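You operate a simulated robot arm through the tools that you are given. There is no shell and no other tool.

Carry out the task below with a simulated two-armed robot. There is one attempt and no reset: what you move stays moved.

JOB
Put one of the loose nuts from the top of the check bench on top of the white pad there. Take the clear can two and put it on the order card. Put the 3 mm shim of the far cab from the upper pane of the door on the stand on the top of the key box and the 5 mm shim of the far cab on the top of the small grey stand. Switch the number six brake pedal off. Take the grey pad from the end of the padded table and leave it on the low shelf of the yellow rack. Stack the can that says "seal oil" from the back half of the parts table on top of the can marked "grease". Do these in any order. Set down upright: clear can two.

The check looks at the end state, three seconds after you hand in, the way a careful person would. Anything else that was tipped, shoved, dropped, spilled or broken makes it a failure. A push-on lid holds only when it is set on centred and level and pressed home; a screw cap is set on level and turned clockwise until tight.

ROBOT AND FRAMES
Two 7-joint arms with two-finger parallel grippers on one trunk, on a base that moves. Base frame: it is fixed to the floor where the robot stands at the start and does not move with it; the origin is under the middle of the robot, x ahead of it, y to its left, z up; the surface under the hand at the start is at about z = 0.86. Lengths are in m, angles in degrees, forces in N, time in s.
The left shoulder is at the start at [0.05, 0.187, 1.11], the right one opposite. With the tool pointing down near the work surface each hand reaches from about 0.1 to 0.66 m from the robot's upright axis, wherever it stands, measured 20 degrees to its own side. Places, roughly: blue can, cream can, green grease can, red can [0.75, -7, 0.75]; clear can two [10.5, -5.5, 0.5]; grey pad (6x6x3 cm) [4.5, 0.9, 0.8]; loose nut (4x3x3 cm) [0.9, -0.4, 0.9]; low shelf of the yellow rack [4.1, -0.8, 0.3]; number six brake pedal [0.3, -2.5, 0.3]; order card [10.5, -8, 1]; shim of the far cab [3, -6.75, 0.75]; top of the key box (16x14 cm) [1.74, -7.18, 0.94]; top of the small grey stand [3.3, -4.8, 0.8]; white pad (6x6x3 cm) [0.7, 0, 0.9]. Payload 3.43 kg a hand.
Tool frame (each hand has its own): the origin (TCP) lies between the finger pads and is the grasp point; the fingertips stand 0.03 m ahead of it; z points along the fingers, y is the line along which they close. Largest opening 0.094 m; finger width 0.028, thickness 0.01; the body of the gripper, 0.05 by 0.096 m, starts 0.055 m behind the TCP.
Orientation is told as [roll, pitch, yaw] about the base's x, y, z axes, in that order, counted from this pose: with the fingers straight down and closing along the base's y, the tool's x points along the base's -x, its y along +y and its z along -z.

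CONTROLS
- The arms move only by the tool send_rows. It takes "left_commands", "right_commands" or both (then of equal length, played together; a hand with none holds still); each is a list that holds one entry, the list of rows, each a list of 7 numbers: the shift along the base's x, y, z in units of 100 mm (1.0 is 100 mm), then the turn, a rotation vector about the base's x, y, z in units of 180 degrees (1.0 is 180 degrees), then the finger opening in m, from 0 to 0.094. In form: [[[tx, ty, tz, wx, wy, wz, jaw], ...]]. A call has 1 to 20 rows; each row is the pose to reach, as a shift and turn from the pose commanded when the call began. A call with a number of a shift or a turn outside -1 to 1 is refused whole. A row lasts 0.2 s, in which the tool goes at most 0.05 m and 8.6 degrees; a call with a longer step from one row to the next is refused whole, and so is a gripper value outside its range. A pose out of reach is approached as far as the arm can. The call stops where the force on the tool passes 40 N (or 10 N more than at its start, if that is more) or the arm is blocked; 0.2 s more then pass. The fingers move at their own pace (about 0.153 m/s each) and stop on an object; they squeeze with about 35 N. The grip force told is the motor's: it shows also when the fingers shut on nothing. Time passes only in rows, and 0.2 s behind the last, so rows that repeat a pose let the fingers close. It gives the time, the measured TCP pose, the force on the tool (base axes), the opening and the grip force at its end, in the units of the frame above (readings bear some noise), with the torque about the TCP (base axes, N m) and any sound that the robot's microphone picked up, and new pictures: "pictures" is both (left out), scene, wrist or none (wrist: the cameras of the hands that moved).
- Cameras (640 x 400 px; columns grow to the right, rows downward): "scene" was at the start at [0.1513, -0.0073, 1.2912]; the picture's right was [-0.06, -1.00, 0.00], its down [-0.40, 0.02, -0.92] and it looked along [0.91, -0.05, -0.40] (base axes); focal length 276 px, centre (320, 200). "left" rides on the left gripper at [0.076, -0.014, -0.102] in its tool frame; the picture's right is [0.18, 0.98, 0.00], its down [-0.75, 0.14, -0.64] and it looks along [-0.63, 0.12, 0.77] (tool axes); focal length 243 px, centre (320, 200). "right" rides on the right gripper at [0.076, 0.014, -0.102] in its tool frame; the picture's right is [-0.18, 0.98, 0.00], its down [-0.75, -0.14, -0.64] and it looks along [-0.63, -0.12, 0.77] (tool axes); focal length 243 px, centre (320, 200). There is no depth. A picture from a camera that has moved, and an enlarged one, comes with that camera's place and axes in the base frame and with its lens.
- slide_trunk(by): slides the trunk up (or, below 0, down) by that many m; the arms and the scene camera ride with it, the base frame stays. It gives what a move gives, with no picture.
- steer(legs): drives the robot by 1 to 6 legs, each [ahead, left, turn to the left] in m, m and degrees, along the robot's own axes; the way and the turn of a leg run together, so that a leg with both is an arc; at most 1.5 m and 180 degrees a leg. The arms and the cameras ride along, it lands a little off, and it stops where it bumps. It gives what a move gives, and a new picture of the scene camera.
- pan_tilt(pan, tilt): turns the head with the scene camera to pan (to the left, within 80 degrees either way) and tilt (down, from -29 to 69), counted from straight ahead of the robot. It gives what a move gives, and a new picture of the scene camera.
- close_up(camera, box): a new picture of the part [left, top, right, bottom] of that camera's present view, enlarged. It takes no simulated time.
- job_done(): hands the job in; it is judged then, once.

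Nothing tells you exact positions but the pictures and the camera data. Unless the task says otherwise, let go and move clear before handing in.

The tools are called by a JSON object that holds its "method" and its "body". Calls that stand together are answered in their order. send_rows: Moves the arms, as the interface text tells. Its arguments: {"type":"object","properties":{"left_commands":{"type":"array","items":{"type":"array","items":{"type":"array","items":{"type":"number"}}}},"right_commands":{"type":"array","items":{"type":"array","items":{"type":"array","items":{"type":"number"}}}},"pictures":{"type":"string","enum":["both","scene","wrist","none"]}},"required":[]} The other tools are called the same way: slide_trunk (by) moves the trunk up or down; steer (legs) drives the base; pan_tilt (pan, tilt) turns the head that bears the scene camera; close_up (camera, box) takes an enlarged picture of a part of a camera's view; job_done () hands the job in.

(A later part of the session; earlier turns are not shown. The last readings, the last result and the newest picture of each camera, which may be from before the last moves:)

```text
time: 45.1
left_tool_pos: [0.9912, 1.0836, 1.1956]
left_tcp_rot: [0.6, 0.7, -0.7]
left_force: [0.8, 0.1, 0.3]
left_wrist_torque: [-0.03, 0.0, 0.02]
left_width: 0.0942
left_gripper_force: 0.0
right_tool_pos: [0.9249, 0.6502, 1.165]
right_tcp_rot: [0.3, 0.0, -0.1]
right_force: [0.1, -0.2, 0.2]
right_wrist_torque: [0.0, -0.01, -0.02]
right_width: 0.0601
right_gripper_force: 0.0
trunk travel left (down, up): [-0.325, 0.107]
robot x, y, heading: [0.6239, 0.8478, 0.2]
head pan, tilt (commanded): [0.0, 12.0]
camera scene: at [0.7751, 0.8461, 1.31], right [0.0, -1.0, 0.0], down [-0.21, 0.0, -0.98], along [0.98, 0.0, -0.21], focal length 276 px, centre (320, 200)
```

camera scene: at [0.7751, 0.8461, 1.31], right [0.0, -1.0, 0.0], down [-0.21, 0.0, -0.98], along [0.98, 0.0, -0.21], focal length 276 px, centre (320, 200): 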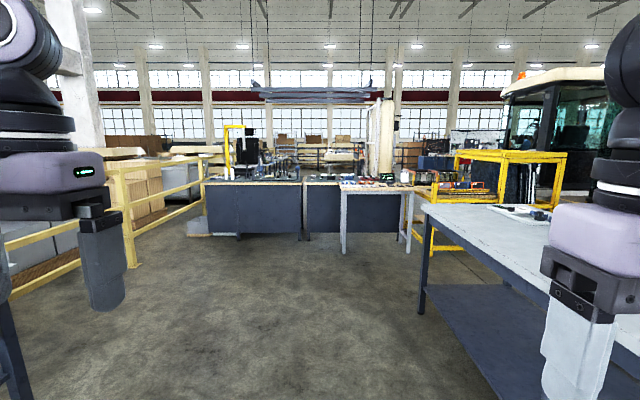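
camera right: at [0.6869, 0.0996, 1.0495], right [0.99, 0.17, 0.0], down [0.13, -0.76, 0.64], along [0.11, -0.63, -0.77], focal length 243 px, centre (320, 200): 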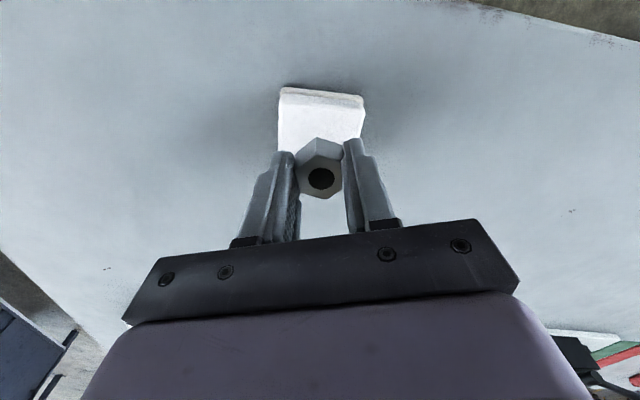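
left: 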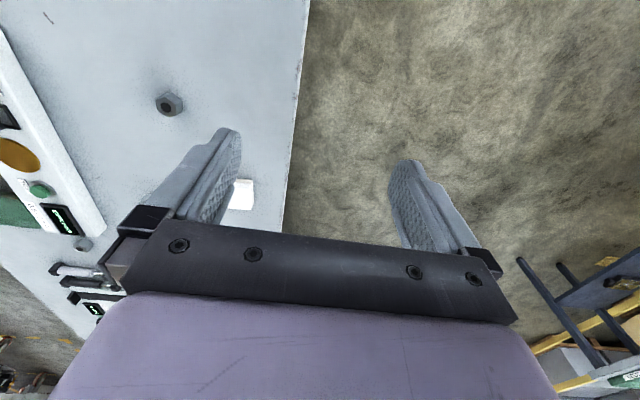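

{"method": "close_up", "body": {"camera": "scene", "box": [190, 110, 450, 270]}}

{"method": "close_up", "body": {"camera": "scene", "box": [300, 160, 460, 260]}}

```text
2.46 times, centred on (320, 190) of scene
camera zoom: at [0.7751, 0.8461, 1.31], right [0.0, -1.0, 0.0], down [-0.21, 0.0, -0.98], along [0.98, 0.0, -0.21], focal length 678 px, centre (320, 225)
```

zoom: 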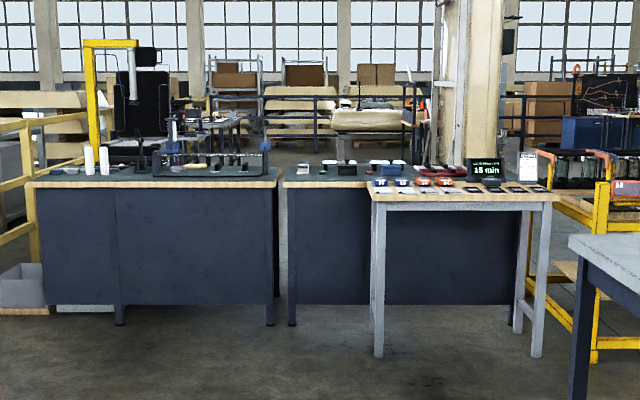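

```text
4.00 times, centred on (380, 210) of scene
camera zoom: at [0.7751, 0.8461, 1.31], right [0.0, -1.0, 0.0], down [-0.21, 0.0, -0.98], along [0.98, 0.0, -0.21], focal length 1102 px, centre (80, 160)
```

zoom: 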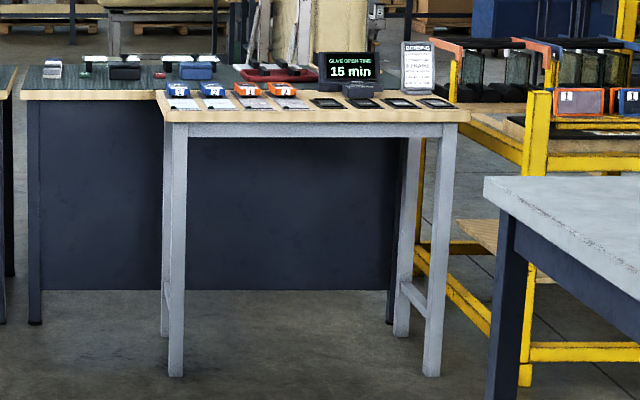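

The padded table looks to be the dark bench with a mat at about (4.4–4.8, 1.05 to -0.2), and the yellow rack is to its right. I'll drive closer.

{"method": "steer", "body": {"legs": [[1.4, 0.1, 0], [1.35, 0.1, 0]]}}

{"method": "pan_tilt", "body": {"pan": -10, "tilt": 25}}

```text
time: 58.5
left_tool_pos: [3.7489, 1.3173, 1.1955]
left_tcp_rot: [0.7, 0.8, -0.1]
left_force: [0.2, 0.4, -0.6]
left_wrist_torque: [-0.01, 0.01, -0.03]
left_width: 0.0942
left_gripper_force: 0.1
right_tool_pos: [3.6876, 0.8833, 1.165]
right_tcp_rot: [0.2, -0.1, 0.5]
right_force: [-0.2, 0.1, -0.1]
right_wrist_torque: [0.0, 0.02, -0.04]
right_width: 0.06
right_gripper_force: 0.1
trunk travel left (down, up): [-0.325, 0.107]
robot x, y, heading: [3.3843, 1.0778, 0.7]
head pan, tilt (commanded): [0.0, 12.0]
camera scene: at [3.5353, 1.0768, 1.3101], right [0.01, -1.0, 0.0], down [-0.21, 0.0, -0.98], along [0.98, 0.01, -0.21], focal length 276 px, centre (320, 200)
```

scene: 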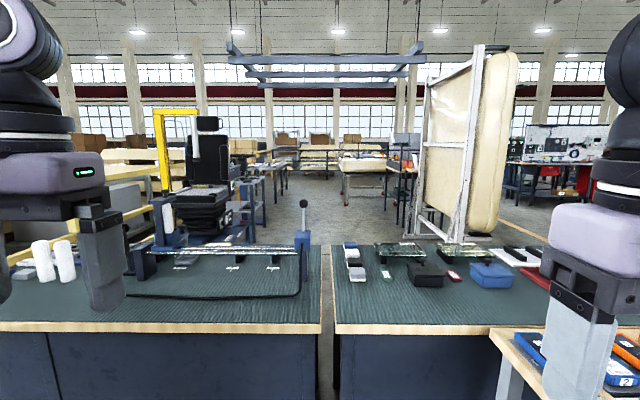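

```text
time: 59.3
left_tool_pos: [3.7498, 1.3173, 1.1959]
left_tcp_rot: [0.5, 0.9, -0.1]
left_force: [-1.0, 0.5, 1.2]
left_wrist_torque: [0.0, 0.01, -0.01]
left_width: 0.0942
left_gripper_force: 0.1
right_tool_pos: [3.688, 0.8833, 1.164]
right_tcp_rot: [0.2, 0.0, 0.4]
right_force: [0.0, -0.2, -0.1]
right_wrist_torque: [0.0, -0.01, 0.0]
right_width: 0.0601
right_gripper_force: 0.0
trunk travel left (down, up): [-0.325, 0.107]
robot x, y, heading: [3.3846, 1.0771, 0.6]
head pan, tilt (commanded): [-10.0, 25.0]
camera scene: at [3.5329, 1.0608, 1.289], right [-0.16, -0.99, 0.0], down [-0.42, 0.07, -0.91], along [0.89, -0.15, -0.42], focal length 276 px, centre (320, 200)
```

scene: 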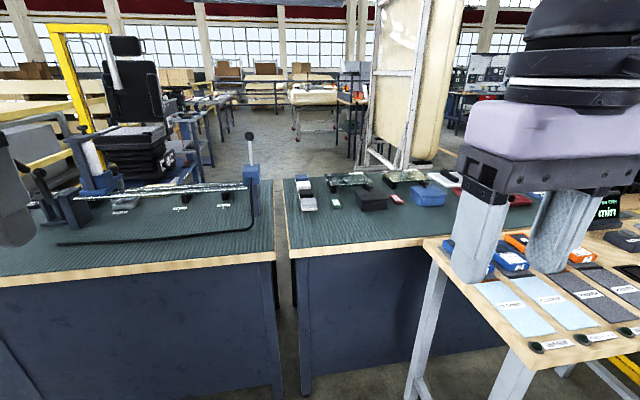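

{"method": "close_up", "body": {"camera": "scene", "box": [270, 155, 480, 265]}}

{"method": "close_up", "body": {"camera": "scene", "box": [285, 165, 365, 215]}}

```text
3.05 times, centred on (375, 210) of scene
camera zoom: at [3.5329, 1.0608, 1.289], right [-0.16, -0.99, 0.0], down [-0.42, 0.07, -0.91], along [0.89, -0.15, -0.42], focal length 840 px, centre (152, 170)
```

zoom: 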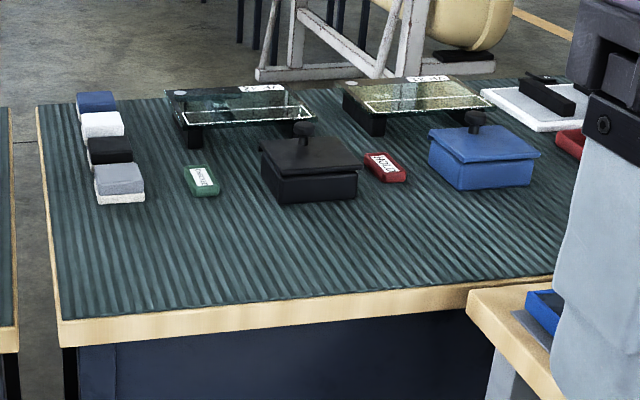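

```text
8.00 times, centred on (325, 190) of scene
camera zoom: at [3.5329, 1.0608, 1.289], right [-0.16, -0.99, 0.0], down [-0.42, 0.07, -0.91], along [0.89, -0.15, -0.42], focal length 2205 px, centre (280, 280)
```

zoom: 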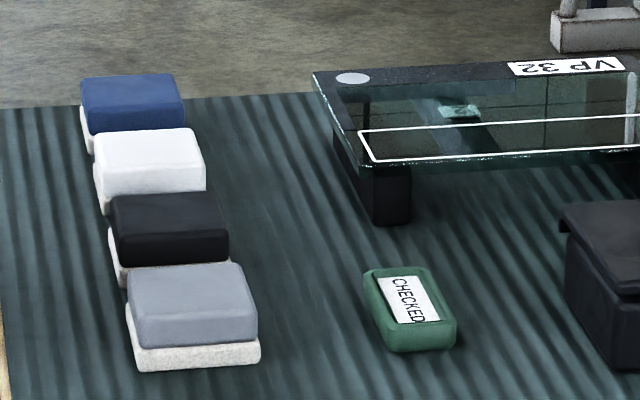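

The grey pad is the front one of four at the left end of the padded table, near (4.55, 0.94). I'll move closer to the table.

{"method": "steer", "body": {"legs": [[0.52, 0.0, -0.6]]}}

{"method": "pan_tilt", "body": {"pan": -10, "tilt": 45}}

```text
time: 62.3
left_tool_pos: [4.2657, 1.3259, 1.1956]
left_tcp_rot: [0.6, 0.8, 0.1]
left_force: [0.7, -0.4, 0.7]
left_wrist_torque: [0.02, 0.05, -0.04]
left_width: 0.0941
left_gripper_force: 0.1
right_tool_pos: [4.2068, 0.8926, 1.1651]
right_tcp_rot: [0.3, 0.0, 0.9]
right_force: [0.0, 0.7, -0.8]
right_wrist_torque: [0.01, 0.02, -0.03]
right_width: 0.06
right_gripper_force: 0.1
trunk travel left (down, up): [-0.325, 0.107]
robot x, y, heading: [3.9012, 1.084, 1.0]
head pan, tilt (commanded): [-10.0, 25.0]
camera scene: at [4.0508, 1.069, 1.2889], right [-0.16, -0.99, 0.0], down [-0.42, 0.07, -0.91], along [0.89, -0.14, -0.42], focal length 276 px, centre (320, 200)
```

scene: 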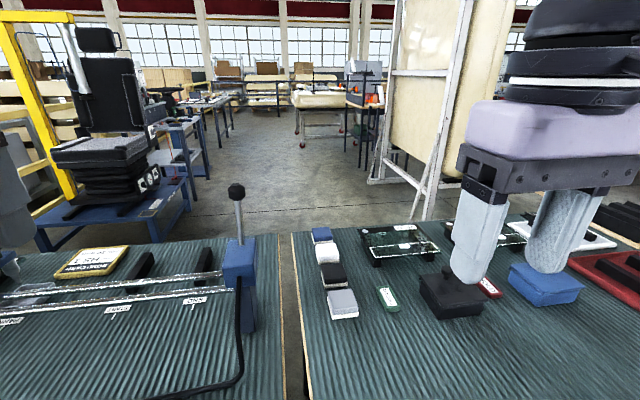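

```text
time: 63.1
left_tool_pos: [4.2664, 1.3259, 1.1952]
left_tcp_rot: [0.7, 0.8, 0.2]
left_force: [0.1, -0.8, 0.6]
left_wrist_torque: [0.0, 0.05, -0.04]
left_width: 0.0937
left_gripper_force: 0.1
right_tool_pos: [4.2056, 0.8919, 1.1648]
right_tcp_rot: [0.3, 0.0, 0.9]
right_force: [-0.5, 0.4, 0.3]
right_wrist_torque: [0.01, -0.02, -0.01]
right_width: 0.0601
right_gripper_force: 0.1
trunk travel left (down, up): [-0.325, 0.107]
robot x, y, heading: [3.8989, 1.082, 1.1]
head pan, tilt (commanded): [-10.0, 45.0]
camera scene: at [4.0398, 1.0707, 1.2585], right [-0.16, -0.99, 0.0], down [-0.7, 0.11, -0.71], along [0.7, -0.11, -0.71], focal length 276 px, centre (320, 200)
```

scene: 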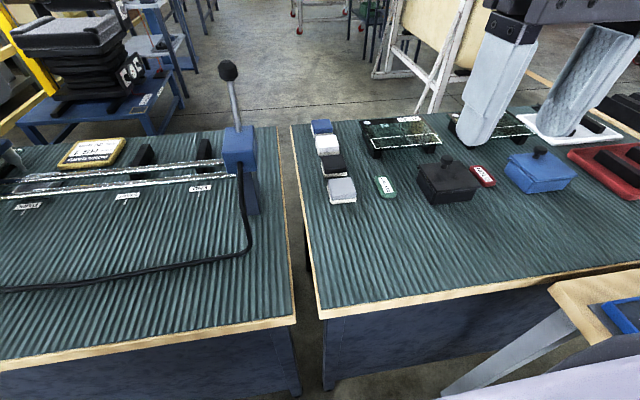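

The pad top is near (4.51, 0.945, 0.815). I'll lower the trunk a little and bring the right hand above it.

{"method": "slide_trunk", "body": {"by": -0.06}}

{"method": "send_rows", "body": {"right_commands": [[[0.45, 0.0, 0, 0, 0, 0, 0.094], [0.9, 0.1, 0, 0, 0, 0, 0.094], [1.0, 0.3, 0, 0, 0, 0, 0.094]]], "pictures": "none"}}

{"method": "send_rows", "body": {"right_commands": [[[0.45, 0.1, 0, 0, 0, 0, 0.094], [0.9, 0.2, 0, 0, 0, 0, 0.094], [1.0, 0.2, 0, 0, 0, 0, 0.094]]], "pictures": "both"}}

```text
time: 64.1
left_tool_pos: [4.2656, 1.3255, 1.1353]
left_tcp_rot: [0.6, 0.7, 0.2]
left_force: [0.6, 0.6, -0.5]
left_wrist_torque: [-0.03, -0.03, -0.01]
left_width: 0.0943
left_gripper_force: 0.1
right_tool_pos: [4.2071, 0.8926, 1.1045]
right_tcp_rot: [0.1, 0.1, 0.8]
right_force: [-0.2, 0.5, 0.1]
right_wrist_torque: [0.01, -0.01, 0.01]
right_width: 0.06
right_gripper_force: 0.1
trunk travel left (down, up): [-0.265, 0.167]
robot x, y, heading: [3.9027, 1.084, 1.0]
head pan, tilt (commanded): [-10.0, 45.0]
```

```text
time: 64.9
left_tool_pos: [4.266, 1.3265, 1.1355]
left_tcp_rot: [0.5, 0.8, 0.3]
left_force: [0.9, 0.0, -1.0]
left_wrist_torque: [-0.02, 0.01, 0.04]
left_width: 0.0941
left_gripper_force: 0.1
right_tool_pos: [4.307, 0.9231, 1.1045]
right_tcp_rot: [0.0, -0.1, 0.8]
right_force: [-0.8, -0.4, 0.3]
right_wrist_torque: [0.01, 0.02, 0.0]
right_width: 0.0941
right_gripper_force: 0.0
trunk travel left (down, up): [-0.265, 0.167]
robot x, y, heading: [3.9013, 1.0878, 0.8]
head pan, tilt (commanded): [-10.0, 45.0]
```

```text
time: 65.7
left_tool_pos: [4.266, 1.3259, 1.1356]
left_tcp_rot: [0.6, 0.9, 0.3]
left_force: [0.2, 1.0, 0.0]
left_wrist_torque: [0.0, -0.01, 0.02]
left_width: 0.0941
left_gripper_force: 0.1
right_tool_pos: [4.4057, 0.9401, 1.1045]
right_tcp_rot: [0.2, 0.0, 0.8]
right_force: [-0.2, -0.4, 0.2]
right_wrist_torque: [0.04, -0.01, 0.03]
right_width: 0.094
right_gripper_force: 0.0
trunk travel left (down, up): [-0.265, 0.167]
robot x, y, heading: [3.9012, 1.0839, 1.3]
head pan, tilt (commanded): [-10.0, 45.0]
camera scene: at [4.0398, 1.0707, 1.1984], right [-0.16, -0.99, 0.0], down [-0.7, 0.11, -0.71], along [0.7, -0.11, -0.71], focal length 276 px, centre (320, 200)
camera right: at [4.33, 0.9553, 1.2065], right [0.17, 0.99, 0.0], down [0.76, -0.13, 0.64], along [0.63, -0.11, -0.77], focal length 243 px, centre (320, 200)
```

scene: 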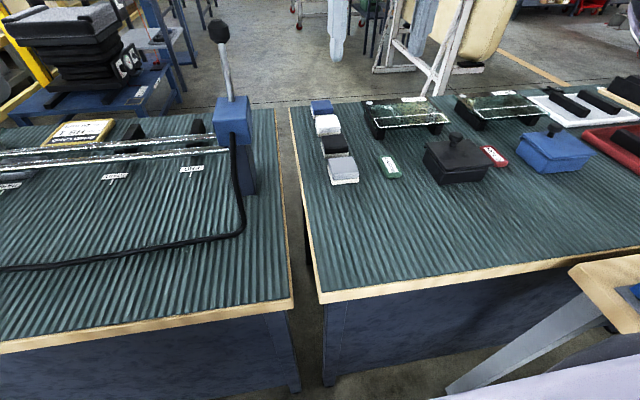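
right: 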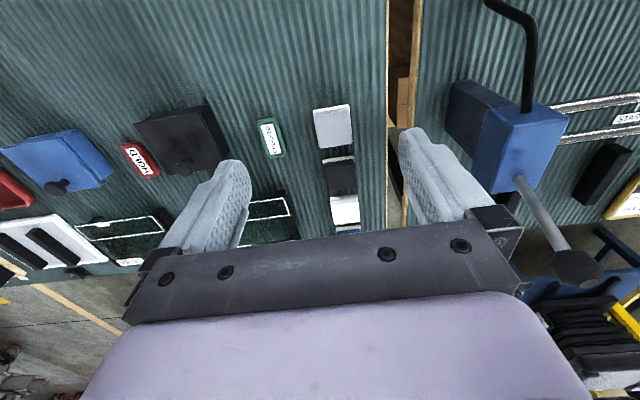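

{"method": "send_rows", "body": {"right_commands": [[[0.45, 0.04, 0, 0, 0, 0, 0.094], [0.92, 0.08, -0.1, 0, 0, 0, 0.094], [0.92, 0.08, -0.5, 0, 0, 0, 0.094], [0.92, 0.08, -1.0, 0, 0, 0, 0.094], [0.92, 0.08, -1.0, 0, 0, 0, 0.094]]], "pictures": "both"}}

```text
time: 66.9
left_tool_pos: [4.264, 1.3257, 1.1351]
left_tcp_rot: [0.5, 0.9, 0.2]
left_force: [-0.1, 0.1, 0.1]
left_wrist_torque: [0.02, 0.04, -0.02]
left_width: 0.0943
left_gripper_force: 0.1
right_tool_pos: [4.4977, 0.9478, 1.0034]
right_tcp_rot: [0.2, 0.1, 0.8]
right_force: [0.1, 1.1, -0.2]
right_wrist_torque: [0.01, -0.01, -0.01]
right_width: 0.0938
right_gripper_force: 0.0
right hand out of reach, approached as far as the arm can: row 2
trunk travel left (down, up): [-0.265, 0.167]
robot x, y, heading: [3.9009, 1.0836, 0.7]
head pan, tilt (commanded): [-10.0, 45.0]
camera scene: at [4.0397, 1.0708, 1.1984], right [-0.16, -0.99, 0.0], down [-0.7, 0.11, -0.71], along [0.7, -0.11, -0.71], focal length 276 px, centre (320, 200)
camera right: at [4.4208, 0.9632, 1.1074], right [0.17, 0.99, 0.0], down [0.76, -0.13, 0.64], along [0.63, -0.11, -0.77], focal length 243 px, centre (320, 200)
```

scene: 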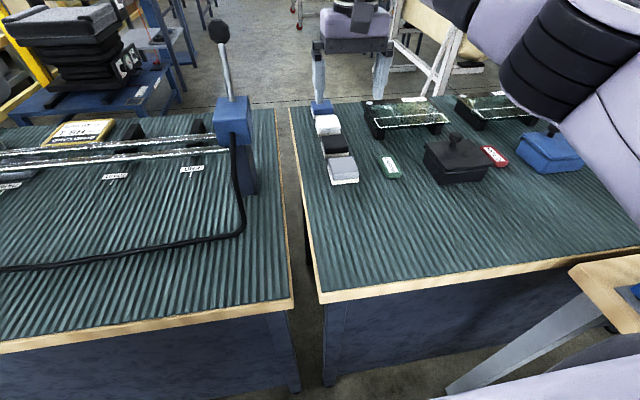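
right: 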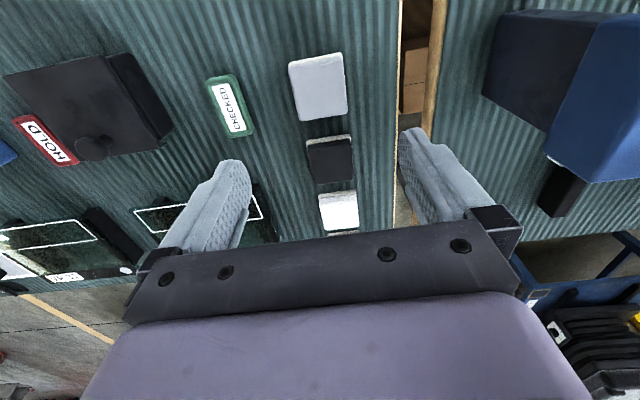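

{"method": "send_rows", "body": {"right_commands": [[[0.0, 0.0, -0.45, 0, 0, 0, 0.094], [0.0, 0, -0.9, 0, 0, 0, 0.094], [0.0, 0.0, -1.0, 0, 0, 0, 0.094], [0.0, 0.0, -1.0, 0, 0, 0, 0.094]]], "pictures": "both"}}

{"method": "close_up", "body": {"camera": "scene", "box": [290, 90, 400, 190]}}

```text
time: 67.9
left_tool_pos: [4.2659, 1.3259, 1.1351]
left_tcp_rot: [0.5, 0.9, 0.2]
left_force: [-0.4, -0.4, -0.1]
left_wrist_torque: [0.0, 0.01, 0.01]
left_width: 0.094
left_gripper_force: 0.0
right_tool_pos: [4.4983, 0.9479, 0.9069]
right_tcp_rot: [0.2, 0.0, 0.7]
right_force: [-0.5, -0.5, 0.1]
right_wrist_torque: [-0.03, 0.01, 0.0]
right_width: 0.0938
right_gripper_force: 0.0
trunk travel left (down, up): [-0.265, 0.167]
robot x, y, heading: [3.9008, 1.0849, 0.9]
head pan, tilt (commanded): [-10.0, 45.0]
camera scene: at [4.0398, 1.0707, 1.1984], right [-0.16, -0.99, 0.0], down [-0.7, 0.11, -0.71], along [0.7, -0.11, -0.71], focal length 276 px, centre (320, 200)
camera right: at [4.4215, 0.9624, 1.0096], right [0.17, 0.99, 0.0], down [0.76, -0.13, 0.64], along [0.63, -0.11, -0.77], focal length 243 px, centre (320, 200)
```

scene: 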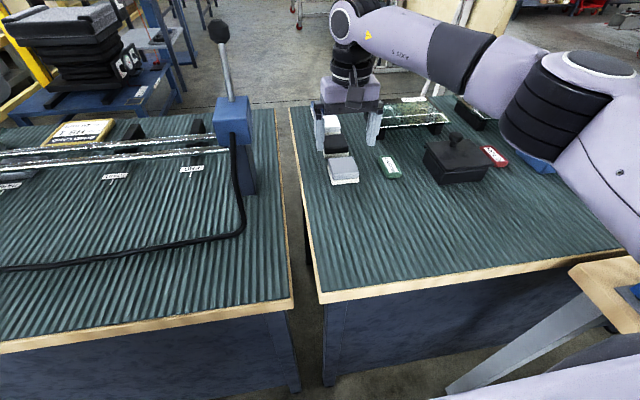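
right: 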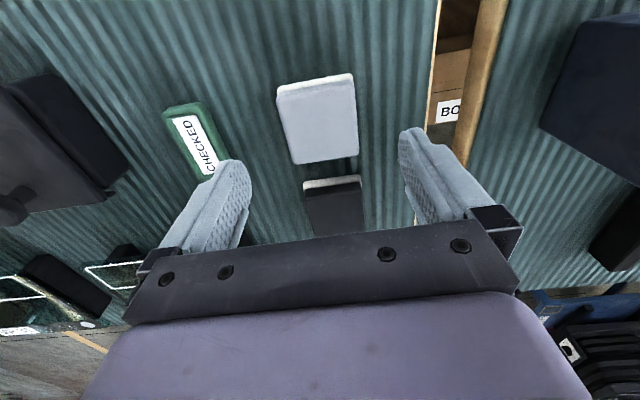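

```text
4.00 times, centred on (345, 140) of scene
camera zoom: at [4.0398, 1.0707, 1.1984], right [-0.16, -0.99, 0.0], down [-0.7, 0.11, -0.71], along [0.7, -0.11, -0.71], focal length 1102 px, centre (220, 440)
```

zoom: 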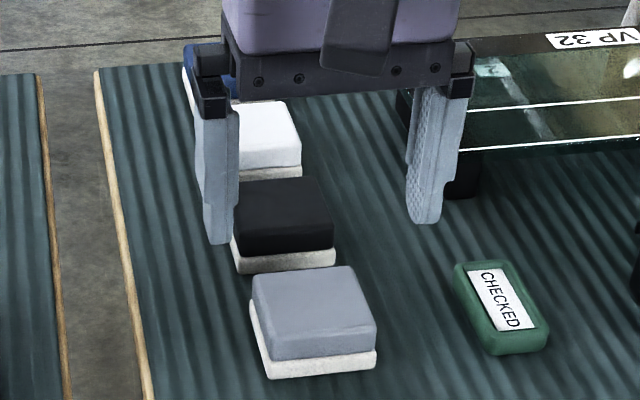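

{"method": "send_rows", "body": {"right_commands": [[[0.0, 0.0, -0.3, 0, 0, 0, 0.088], [0.0, 0, -0.6, 0, 0, 0, 0.088], [0.0, 0.0, -0.7, 0, 0, 0, 0.088], [0.0, 0.0, -0.78, 0, 0, 0, 0.088], [0.0, 0.0, -0.78, 0, 0, 0, 0.088]]], "pictures": "wrist"}}

{"method": "close_up", "body": {"camera": "scene", "box": [290, 90, 400, 190]}}

```text
time: 69.1
left_tool_pos: [4.264, 1.326, 1.1364]
left_tcp_rot: [0.5, 0.7, 0.2]
left_force: [-0.8, 0.6, 0.6]
left_wrist_torque: [-0.02, -0.02, -0.02]
left_width: 0.094
left_gripper_force: 0.0
right_tool_pos: [4.4977, 0.9504, 0.8294]
right_tcp_rot: [0.1, -0.2, 0.9]
right_force: [-0.2, -0.8, 14.4]
right_wrist_torque: [-0.67, 0.18, -0.06]
right_width: 0.0883
right_gripper_force: 0.3
trunk travel left (down, up): [-0.265, 0.167]
robot x, y, heading: [3.8977, 1.0869, 1.1]
head pan, tilt (commanded): [-10.0, 45.0]
camera right: at [4.421, 0.9651, 0.9328], right [0.17, 0.99, 0.0], down [0.75, -0.13, 0.64], along [0.64, -0.11, -0.76], focal length 243 px, centre (320, 200)
```

right: 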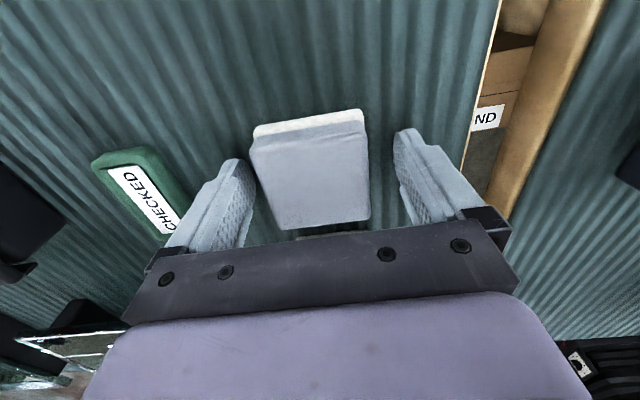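

```text
4.00 times, centred on (345, 140) of scene
camera zoom: at [4.0386, 1.071, 1.1988], right [-0.16, -0.99, 0.0], down [-0.7, 0.11, -0.71], along [0.7, -0.11, -0.71], focal length 1102 px, centre (220, 440)
```

zoom: 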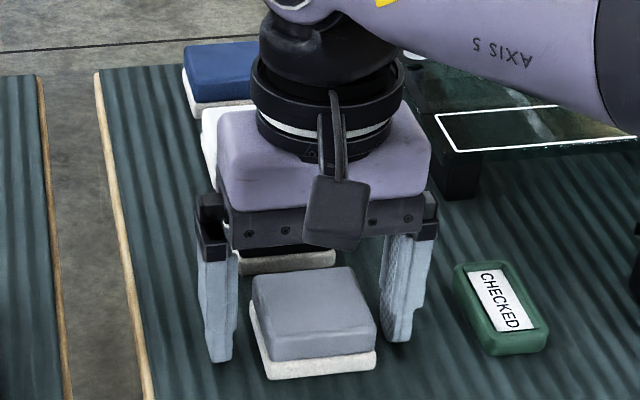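

Slight contact shows the mat is at about z = 0.80. I'll raise by 4 mm, centre, and close on the grey pad.

{"method": "send_rows", "body": {"right_commands": [[[-0.05, 0.01, 0.05, 0, 0, 0, 0.088], [-0.05, 0.01, 0.05, 0, 0, 0, 0.06], [-0.05, 0.01, 0.05, 0, 0, 0, 0.03], [-0.05, 0.01, 0.05, 0, 0, 0, 0.03], [-0.05, 0.01, 0.05, 0, 0, 0, 0.03]]], "pictures": "wrist"}}

```text
time: 70.3
left_tool_pos: [4.2658, 1.3272, 1.1363]
left_tcp_rot: [0.5, 0.8, 0.2]
left_force: [-0.5, -0.6, -0.3]
left_wrist_torque: [-0.01, -0.02, 0.0]
left_width: 0.094
left_gripper_force: 0.1
right_tool_pos: [4.4931, 0.951, 0.8315]
right_tcp_rot: [0.2, 0.0, 0.8]
right_force: [0.5, 0.2, 0.0]
right_wrist_torque: [0.02, 0.02, -0.01]
right_width: 0.0636
right_gripper_force: 35.1
trunk travel left (down, up): [-0.265, 0.167]
robot x, y, heading: [3.9001, 1.083, 1.2]
head pan, tilt (commanded): [-10.0, 45.0]
camera right: at [4.4165, 0.966, 0.9354], right [0.17, 0.99, 0.0], down [0.76, -0.13, 0.64], along [0.63, -0.11, -0.77], focal length 243 px, centre (320, 200)
```

right: 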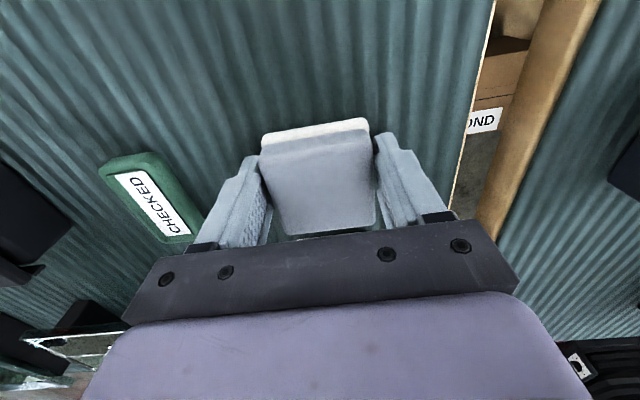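

The pad is gripped at a width of 63.6 mm. I'll lift it and retract the arm.

{"method": "send_rows", "body": {"right_commands": [[[0, 0, 0.2, 0, 0, 0, 0.03], [0, 0, 0.6, 0, 0, 0, 0.03], [0, 0, 1.0, 0, 0, 0, 0.03], [-0.4, 0, 1.0, 0, 0, 0, 0.03], [-0.8, 0, 1.0, 0, 0, 0, 0.03], [-1.0, 0, 1.0, 0, 0, 0, 0.03]]], "pictures": "none"}}

{"method": "send_rows", "body": {"right_commands": [[[-0.4, 0, 0.2, 0, 0, 0, 0.03], [-0.8, -0.1, 0.5, 0, 0, 0, 0.03], [-1.0, -0.3, 0.9, 0, 0, 0, 0.03]]], "pictures": "both"}}

```text
time: 71.7
left_tool_pos: [4.2651, 1.3262, 1.1354]
left_tcp_rot: [0.6, 0.8, 0.2]
left_force: [0.5, -0.1, -0.6]
left_wrist_torque: [0.02, -0.02, 0.0]
left_width: 0.0941
left_gripper_force: 0.1
right_tool_pos: [4.3913, 0.9519, 0.9319]
right_tcp_rot: [0.2, 0.0, 0.7]
right_force: [-0.1, -0.2, -0.7]
right_wrist_torque: [-0.02, -0.03, 0.01]
right_width: 0.0636
right_gripper_force: 35.0
trunk travel left (down, up): [-0.265, 0.167]
robot x, y, heading: [3.9027, 1.0828, 0.8]
head pan, tilt (commanded): [-10.0, 45.0]
```

```text
refused: row 2 steps farther than a row can; nothing moved
```

{"method": "send_rows", "body": {"right_commands": [[[-0.4, 0, 0.2, 0, 0, 0, 0.03], [-0.75, -0.1, 0.5, 0, 0, 0, 0.03], [-1.0, -0.2, 0.85, 0, 0, 0, 0.03], [-1.0, -0.3, 1.0, 0, 0, 0, 0.03]]], "pictures": "wrist"}}

{"method": "pan_tilt", "body": {"pan": -70, "tilt": 25}}

```text
time: 72.7
left_tool_pos: [4.2661, 1.3266, 1.135]
left_tcp_rot: [0.5, 0.8, 0.2]
left_force: [0.2, 0.1, 0.1]
left_wrist_torque: [-0.02, 0.01, 0.02]
left_width: 0.094
left_gripper_force: 0.1
right_tool_pos: [4.2928, 0.9197, 1.0346]
right_tcp_rot: [0.2, -0.1, 0.7]
right_force: [0.5, -0.1, -1.0]
right_wrist_torque: [0.01, 0.0, 0.01]
right_width: 0.0634
right_gripper_force: 34.6
trunk travel left (down, up): [-0.265, 0.167]
robot x, y, heading: [3.8994, 1.0841, 0.6]
head pan, tilt (commanded): [-10.0, 45.0]
camera right: at [4.2161, 0.9335, 1.1365], right [0.17, 0.99, 0.0], down [0.76, -0.13, 0.64], along [0.63, -0.11, -0.77], focal length 243 px, centre (320, 200)
```

right: 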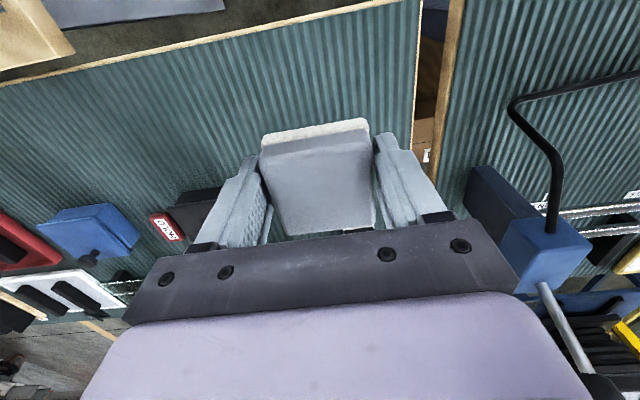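

```text
time: 74.0
left_tool_pos: [4.2655, 1.327, 1.1353]
left_tcp_rot: [0.6, 0.8, 0.2]
left_force: [0.0, -0.5, 0.2]
left_wrist_torque: [0.01, -0.02, 0.0]
left_width: 0.094
left_gripper_force: 0.0
right_tool_pos: [4.2928, 0.9193, 1.0327]
right_tcp_rot: [0.3, 0.0, 0.8]
right_force: [-0.4, -0.4, -0.1]
right_wrist_torque: [0.0, 0.03, 0.04]
right_width: 0.0636
right_gripper_force: 34.8
trunk travel left (down, up): [-0.265, 0.167]
robot x, y, heading: [3.8995, 1.0889, 1.0]
head pan, tilt (commanded): [-70.0, 25.0]
camera scene: at [3.9926, 0.9974, 1.229], right [-0.93, -0.36, 0.0], down [-0.15, 0.39, -0.91], along [0.32, -0.85, -0.42], focal length 276 px, centre (320, 200)
```

scene: 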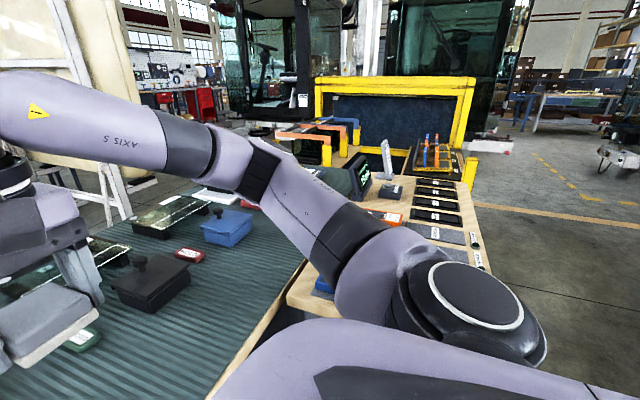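

I'll back out and turn toward the yellow rack.

{"method": "steer", "body": {"legs": [[-0.6, 0, 0], [0, 0, -45]]}}

{"method": "pan_tilt", "body": {"pan": -10, "tilt": 25}}

```text
time: 79.5
left_tool_pos: [3.7346, 0.9851, 1.1341]
left_tcp_rot: [0.6, 0.7, -44.8]
left_force: [0.0, 0.3, 0.3]
left_wrist_torque: [0.02, -0.03, 0.0]
left_width: 0.0943
left_gripper_force: 0.2
right_tool_pos: [3.4655, 0.6784, 1.0324]
right_tcp_rot: [0.2, 0.0, -44.2]
right_force: [0.5, 0.1, -0.5]
right_wrist_torque: [0.01, 0.0, -0.02]
right_width: 0.0635
right_gripper_force: 35.0
trunk travel left (down, up): [-0.265, 0.167]
robot x, y, heading: [3.3039, 1.0709, -44.4]
head pan, tilt (commanded): [-70.0, 25.0]
camera scene: at [3.3096, 0.9453, 1.229], right [-0.91, 0.41, 0.0], down [0.17, 0.39, -0.91], along [-0.37, -0.83, -0.42], focal length 276 px, centre (320, 200)
```

scene: 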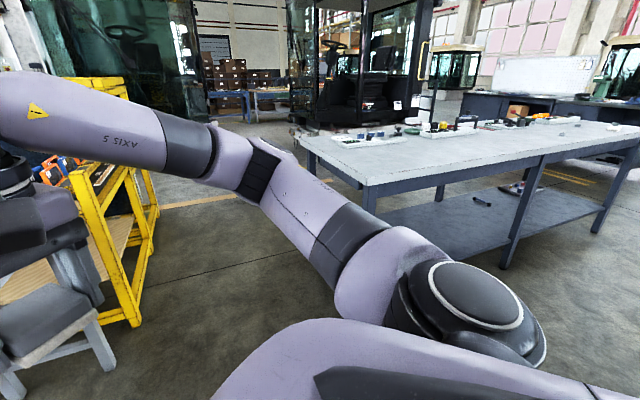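

```text
time: 80.8
left_tool_pos: [3.7337, 0.9838, 1.1355]
left_tcp_rot: [0.6, 0.8, -44.8]
left_force: [0.7, 0.5, 0.0]
left_wrist_torque: [-0.02, 0.0, -0.01]
left_width: 0.0939
left_gripper_force: 0.0
right_tool_pos: [3.4657, 0.678, 1.0334]
right_tcp_rot: [0.3, 0.0, -44.2]
right_force: [-0.8, 0.1, -0.9]
right_wrist_torque: [-0.02, 0.01, -0.02]
right_width: 0.0637
right_gripper_force: 34.6
trunk travel left (down, up): [-0.265, 0.167]
robot x, y, heading: [3.304, 1.0743, -44.1]
head pan, tilt (commanded): [-10.0, 25.0]
camera scene: at [3.4013, 0.955, 1.229], right [-0.81, -0.59, 0.0], down [-0.25, 0.34, -0.91], along [0.53, -0.73, -0.42], focal length 276 px, centre (320, 200)
```

scene: 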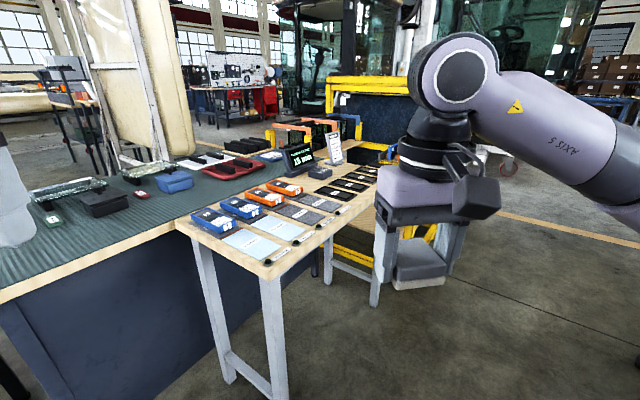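

{"method": "steer", "body": {"legs": [[0, 0, -45.5], [0.9, 0, 0]]}}

{"method": "pan_tilt", "body": {"pan": 50, "tilt": 35}}

```text
time: 87.6
left_tool_pos: [3.579, -0.1877, 1.1341]
left_tcp_rot: [0.6, 0.8, -88.8]
left_force: [-0.3, -0.8, -0.5]
left_wrist_torque: [-0.02, -0.03, 0.03]
left_width: 0.0939
left_gripper_force: 0.0
right_tool_pos: [3.1733, -0.2213, 1.033]
right_tcp_rot: [0.2, 0.0, -88.3]
right_force: [0.0, -0.7, -0.5]
right_wrist_torque: [0.01, 0.0, -0.01]
right_width: 0.0634
right_gripper_force: 35.1
trunk travel left (down, up): [-0.265, 0.167]
robot x, y, heading: [3.3325, 0.1731, -88.4]
head pan, tilt (commanded): [-10.0, 25.0]
camera scene: at [3.321, 0.0225, 1.2289], right [-0.99, 0.14, 0.0], down [0.06, 0.42, -0.91], along [-0.13, -0.9, -0.42], focal length 276 px, centre (320, 200)
```

scene: 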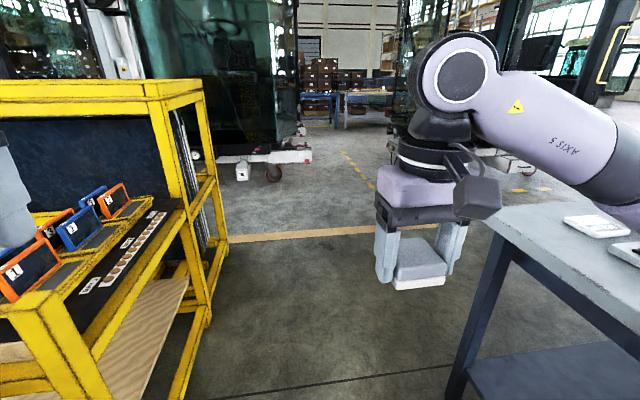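

```text
time: 88.9
left_tool_pos: [3.5791, -0.1868, 1.1354]
left_tcp_rot: [0.6, 0.9, -88.8]
left_force: [0.4, 0.6, 0.1]
left_wrist_torque: [0.0, -0.01, -0.03]
left_width: 0.0939
left_gripper_force: 0.2
right_tool_pos: [3.1725, -0.2215, 1.0328]
right_tcp_rot: [0.1, 0.0, -88.3]
right_force: [0.2, -0.2, -1.4]
right_wrist_torque: [0.01, 0.02, -0.04]
right_width: 0.0638
right_gripper_force: 35.3
trunk travel left (down, up): [-0.265, 0.167]
robot x, y, heading: [3.3294, 0.1751, -88.1]
head pan, tilt (commanded): [50.0, 35.0]
camera scene: at [3.4032, 0.0595, 1.2132], right [-0.62, -0.79, 0.0], down [-0.45, 0.35, -0.82], along [0.64, -0.51, -0.57], focal length 276 px, centre (320, 200)
```

scene: 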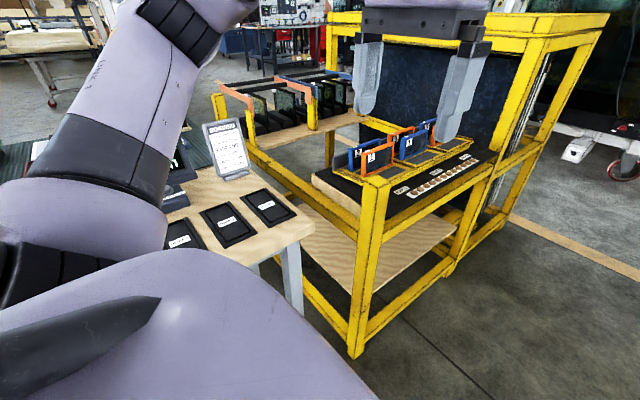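

The rack's front face is at about x = 3.77, y = -0.43 to -1.15, with a wooden low shelf. I'll drive in front of it and face it.

{"method": "steer", "body": {"legs": [[0.97, -0.1, 0], [0, 0, 88.3]]}}

{"method": "pan_tilt", "body": {"pan": 0, "tilt": 40}}

```text
time: 97.6
left_tool_pos: [3.6331, -0.5632, 1.1356]
left_tcp_rot: [0.6, 0.7, -2.2]
left_force: [-0.3, -0.1, -0.6]
left_wrist_torque: [0.02, -0.05, 0.0]
left_width: 0.0942
left_gripper_force: 0.0
right_tool_pos: [3.6442, -0.9704, 1.0335]
right_tcp_rot: [0.0, 0.0, -1.6]
right_force: [0.0, 0.2, -1.3]
right_wrist_torque: [-0.02, -0.01, 0.02]
right_width: 0.0638
right_gripper_force: 35.2
trunk travel left (down, up): [-0.265, 0.167]
robot x, y, heading: [3.2592, -0.7871, -1.4]
head pan, tilt (commanded): [50.0, 35.0]
camera scene: at [3.376, -0.726, 1.2132], right [0.75, -0.66, 0.0], down [-0.38, -0.43, -0.82], along [0.54, 0.61, -0.57], focal length 276 px, centre (320, 200)
```

scene: 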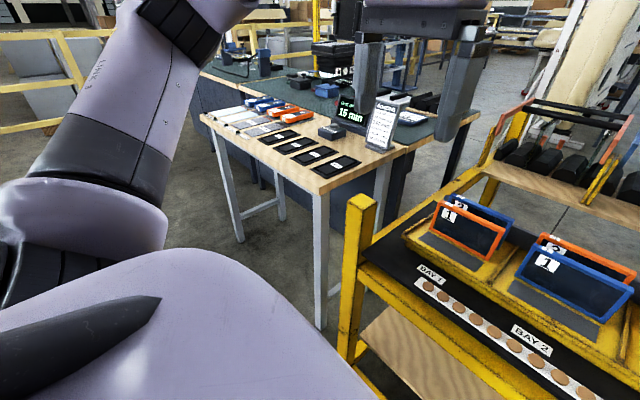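

```text
time: 98.8
left_tool_pos: [3.6332, -0.5619, 1.1368]
left_tcp_rot: [0.6, 0.9, -2.1]
left_force: [-0.5, -0.7, 0.2]
left_wrist_torque: [0.02, 0.02, 0.0]
left_width: 0.0942
left_gripper_force: 0.1
right_tool_pos: [3.645, -0.9699, 1.0328]
right_tcp_rot: [0.2, 0.0, -1.7]
right_force: [-0.6, -0.5, -0.9]
right_wrist_torque: [-0.01, -0.02, 0.0]
right_width: 0.0637
right_gripper_force: 35.0
trunk travel left (down, up): [-0.265, 0.167]
robot x, y, heading: [3.2572, -0.7889, -1.5]
head pan, tilt (commanded): [0.0, 40.0]
camera scene: at [3.4028, -0.7941, 1.2057], right [-0.02, -1.0, 0.0], down [-0.64, 0.02, -0.77], along [0.77, -0.02, -0.64], focal length 276 px, centre (320, 200)
```

scene: 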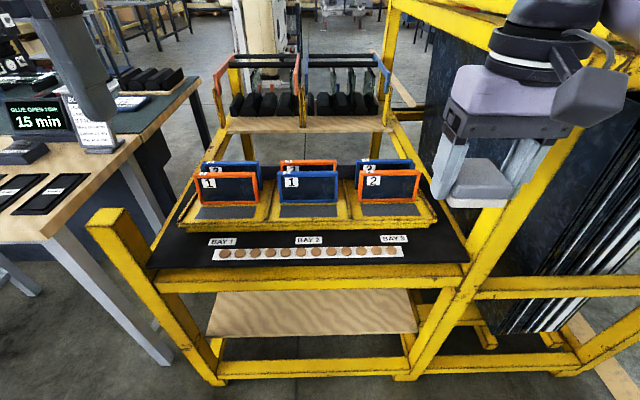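

The low shelf is a wooden board at roughly z = 0.3 under the deck beam (about z = 0.61–0.71). I'll lower the trunk and tilt the tool forward so the hand can reach under the beam.

{"method": "slide_trunk", "body": {"by": -0.25}}

{"method": "pan_tilt", "body": {"pan": 0, "tilt": 30}}

```text
time: 101.4
left_tool_pos: [3.6334, -0.5616, 0.8857]
left_tcp_rot: [0.7, 0.7, -2.2]
left_force: [-0.3, 0.1, 1.0]
left_wrist_torque: [-0.03, -0.02, -0.01]
left_width: 0.094
left_gripper_force: 0.1
right_tool_pos: [3.6443, -0.9699, 0.7829]
right_tcp_rot: [0.1, 0.0, -1.6]
right_force: [0.1, 0.2, -0.3]
right_wrist_torque: [-0.04, 0.01, 0.02]
right_width: 0.0634
right_gripper_force: 35.1
trunk travel left (down, up): [-0.015, 0.417]
robot x, y, heading: [3.2566, -0.7892, -1.4]
head pan, tilt (commanded): [0.0, 40.0]
```

```text
time: 102.1
left_tool_pos: [3.635, -0.5618, 0.8845]
left_tcp_rot: [0.6, 0.8, -2.2]
left_force: [0.5, -0.4, 0.0]
left_wrist_torque: [0.01, 0.0, -0.01]
left_width: 0.0938
left_gripper_force: 0.1
right_tool_pos: [3.6443, -0.9708, 0.7836]
right_tcp_rot: [0.2, 0.0, -1.7]
right_force: [0.1, 0.3, -0.1]
right_wrist_torque: [0.02, 0.0, 0.01]
right_width: 0.0634
right_gripper_force: 34.8
trunk travel left (down, up): [-0.015, 0.417]
robot x, y, heading: [3.2593, -0.7851, -1.5]
head pan, tilt (commanded): [0.0, 30.0]
camera scene: at [3.4082, -0.7943, 0.971], right [-0.02, -1.0, 0.0], down [-0.5, 0.01, -0.87], along [0.87, -0.02, -0.5], focal length 276 px, centre (320, 200)
```

scene: 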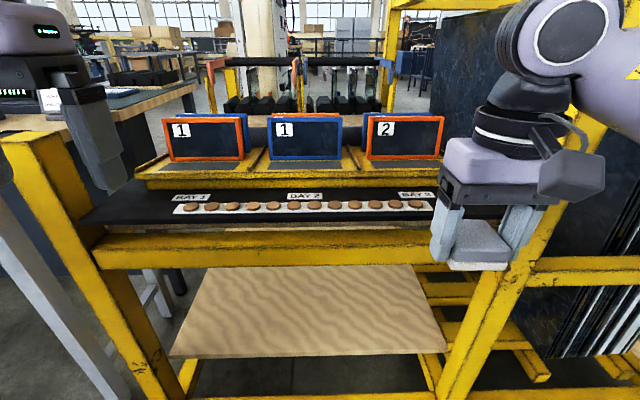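

{"method": "send_rows", "body": {"right_commands": [[[0, 0.1, -0.1, 0, -0.04, 0, 0.03], [0, 0.2, -0.25, 0, -0.08, 0, 0.03], [0, 0.3, -0.4, 0, -0.12, 0, 0.03], [0, 0.45, -0.55, 0, -0.16, 0, 0.03], [0, 0.6, -0.7, 0, -0.2, 0, 0.03], [0, 0.75, -0.85, 0, -0.25, 0, 0.03], [0, 0.9, -1.0, 0, -0.25, 0, 0.03]]], "pictures": "both"}}

```text
refused: row 6 steps farther than a row can; nothing moved
```

{"method": "send_rows", "body": {"right_commands": [[[0, 0.1, -0.1, 0, -0.04, 0, 0.03], [0, 0.2, -0.25, 0, -0.08, 0, 0.03], [0, 0.3, -0.4, 0, -0.12, 0, 0.03], [0, 0.45, -0.55, 0, -0.16, 0, 0.03], [0, 0.6, -0.7, 0, -0.2, 0, 0.03], [0, 0.75, -0.85, 0, -0.24, 0, 0.03], [0, 0.9, -1.0, 0, -0.25, 0, 0.03]]], "pictures": "both"}}

```text
time: 103.7
left_tool_pos: [3.6332, -0.5617, 0.8854]
left_tcp_rot: [0.6, 0.8, -2.2]
left_force: [0.0, 0.6, 0.6]
left_wrist_torque: [0.01, -0.01, 0.02]
left_width: 0.0941
left_gripper_force: 0.0
right_tool_pos: [3.6435, -0.8787, 0.6821]
right_tcp_rot: [1.8, -45.1, -2.2]
right_force: [-0.1, -0.4, -0.2]
right_wrist_torque: [0.01, -0.01, 0.0]
right_width: 0.0637
right_gripper_force: 34.9
trunk travel left (down, up): [-0.015, 0.417]
robot x, y, heading: [3.2623, -0.7888, -1.2]
head pan, tilt (commanded): [0.0, 30.0]
camera scene: at [3.4082, -0.7943, 0.971], right [-0.02, -1.0, 0.0], down [-0.5, 0.01, -0.87], along [0.87, -0.02, -0.5], focal length 276 px, centre (320, 200)
camera right: at [3.5174, -0.8618, 0.7021], right [0.15, 0.98, 0.15], down [0.07, -0.16, 0.98], along [0.99, -0.13, -0.1], focal length 243 px, centre (320, 200)
```

scene: 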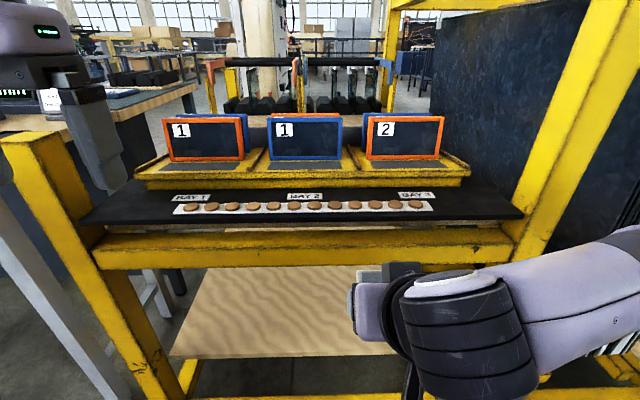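
right: 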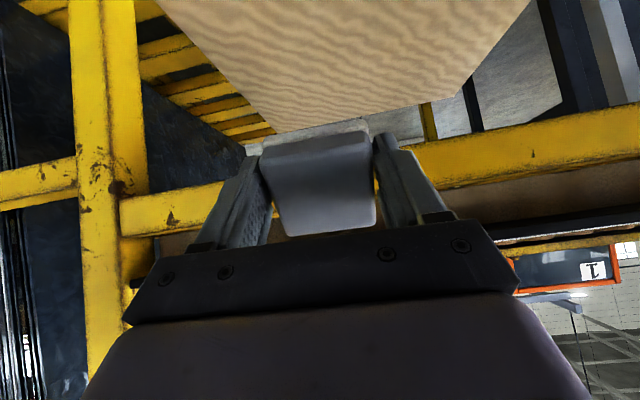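

{"method": "send_rows", "body": {"right_commands": [[[0, 0.1, -0.45, 0, 0, 0, 0.03], [0, 0.2, -0.9, 0, 0, 0, 0.03], [0, 0.3, -1.0, 0, 0, 0, 0.03]]], "pictures": "none"}}

{"method": "send_rows", "body": {"right_commands": [[[0, 0, -0.45, 0, 0, 0, 0.03], [0, 0, -0.9, 0, 0, 0, 0.03], [0.2, 0, -1.0, 0, 0, 0, 0.03], [0.2, 0, -1.0, 0, 0, 0, 0.03]]], "pictures": "both"}}

```text
time: 104.5
left_tool_pos: [3.6334, -0.5621, 0.886]
left_tcp_rot: [0.6, 0.8, -2.2]
left_force: [0.2, -0.6, -0.1]
left_wrist_torque: [0.01, 0.02, -0.02]
left_width: 0.0941
left_gripper_force: 0.0
right_tool_pos: [3.6456, -0.8485, 0.5818]
right_tcp_rot: [1.8, -45.0, -2.2]
right_force: [0.1, 1.3, -0.9]
right_wrist_torque: [-0.02, -0.01, -0.01]
right_width: 0.0638
right_gripper_force: 34.9
trunk travel left (down, up): [-0.015, 0.417]
robot x, y, heading: [3.2579, -0.7887, -1.2]
head pan, tilt (commanded): [0.0, 30.0]
```

```text
time: 105.5
left_tool_pos: [3.6344, -0.5613, 0.8851]
left_tcp_rot: [0.7, 0.8, -2.1]
left_force: [0.0, 0.2, 0.1]
left_wrist_torque: [0.02, -0.02, 0.0]
left_width: 0.094
left_gripper_force: 0.0
right_tool_pos: [3.6648, -0.848, 0.4813]
right_tcp_rot: [1.9, -44.8, -2.2]
right_force: [-0.5, -1.0, -0.3]
right_wrist_torque: [-0.05, 0.01, 0.01]
right_width: 0.0636
right_gripper_force: 35.6
trunk travel left (down, up): [-0.015, 0.417]
robot x, y, heading: [3.261, -0.7881, -1.5]
head pan, tilt (commanded): [0.0, 30.0]
camera scene: at [3.4082, -0.7943, 0.971], right [-0.02, -1.0, 0.0], down [-0.5, 0.01, -0.87], along [0.87, -0.02, -0.5], focal length 276 px, centre (320, 200)
camera right: at [3.5389, -0.8317, 0.5014], right [0.15, 0.98, 0.15], down [0.08, -0.16, 0.98], along [0.99, -0.13, -0.1], focal length 243 px, centre (320, 200)
```

scene: 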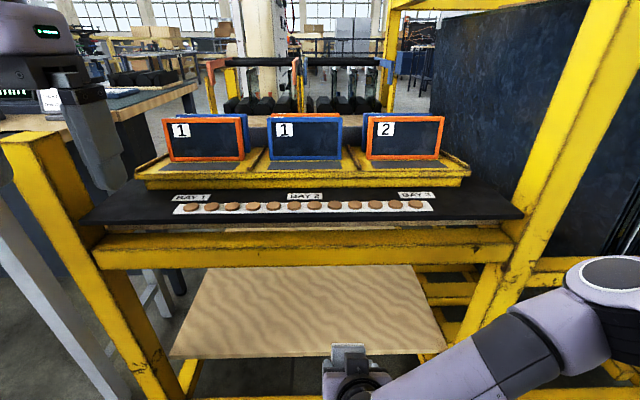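
right: 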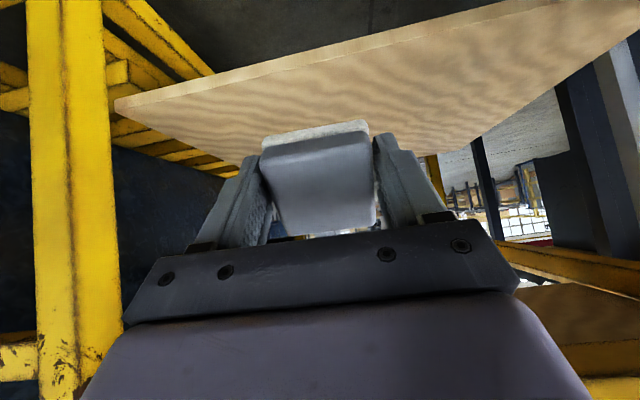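

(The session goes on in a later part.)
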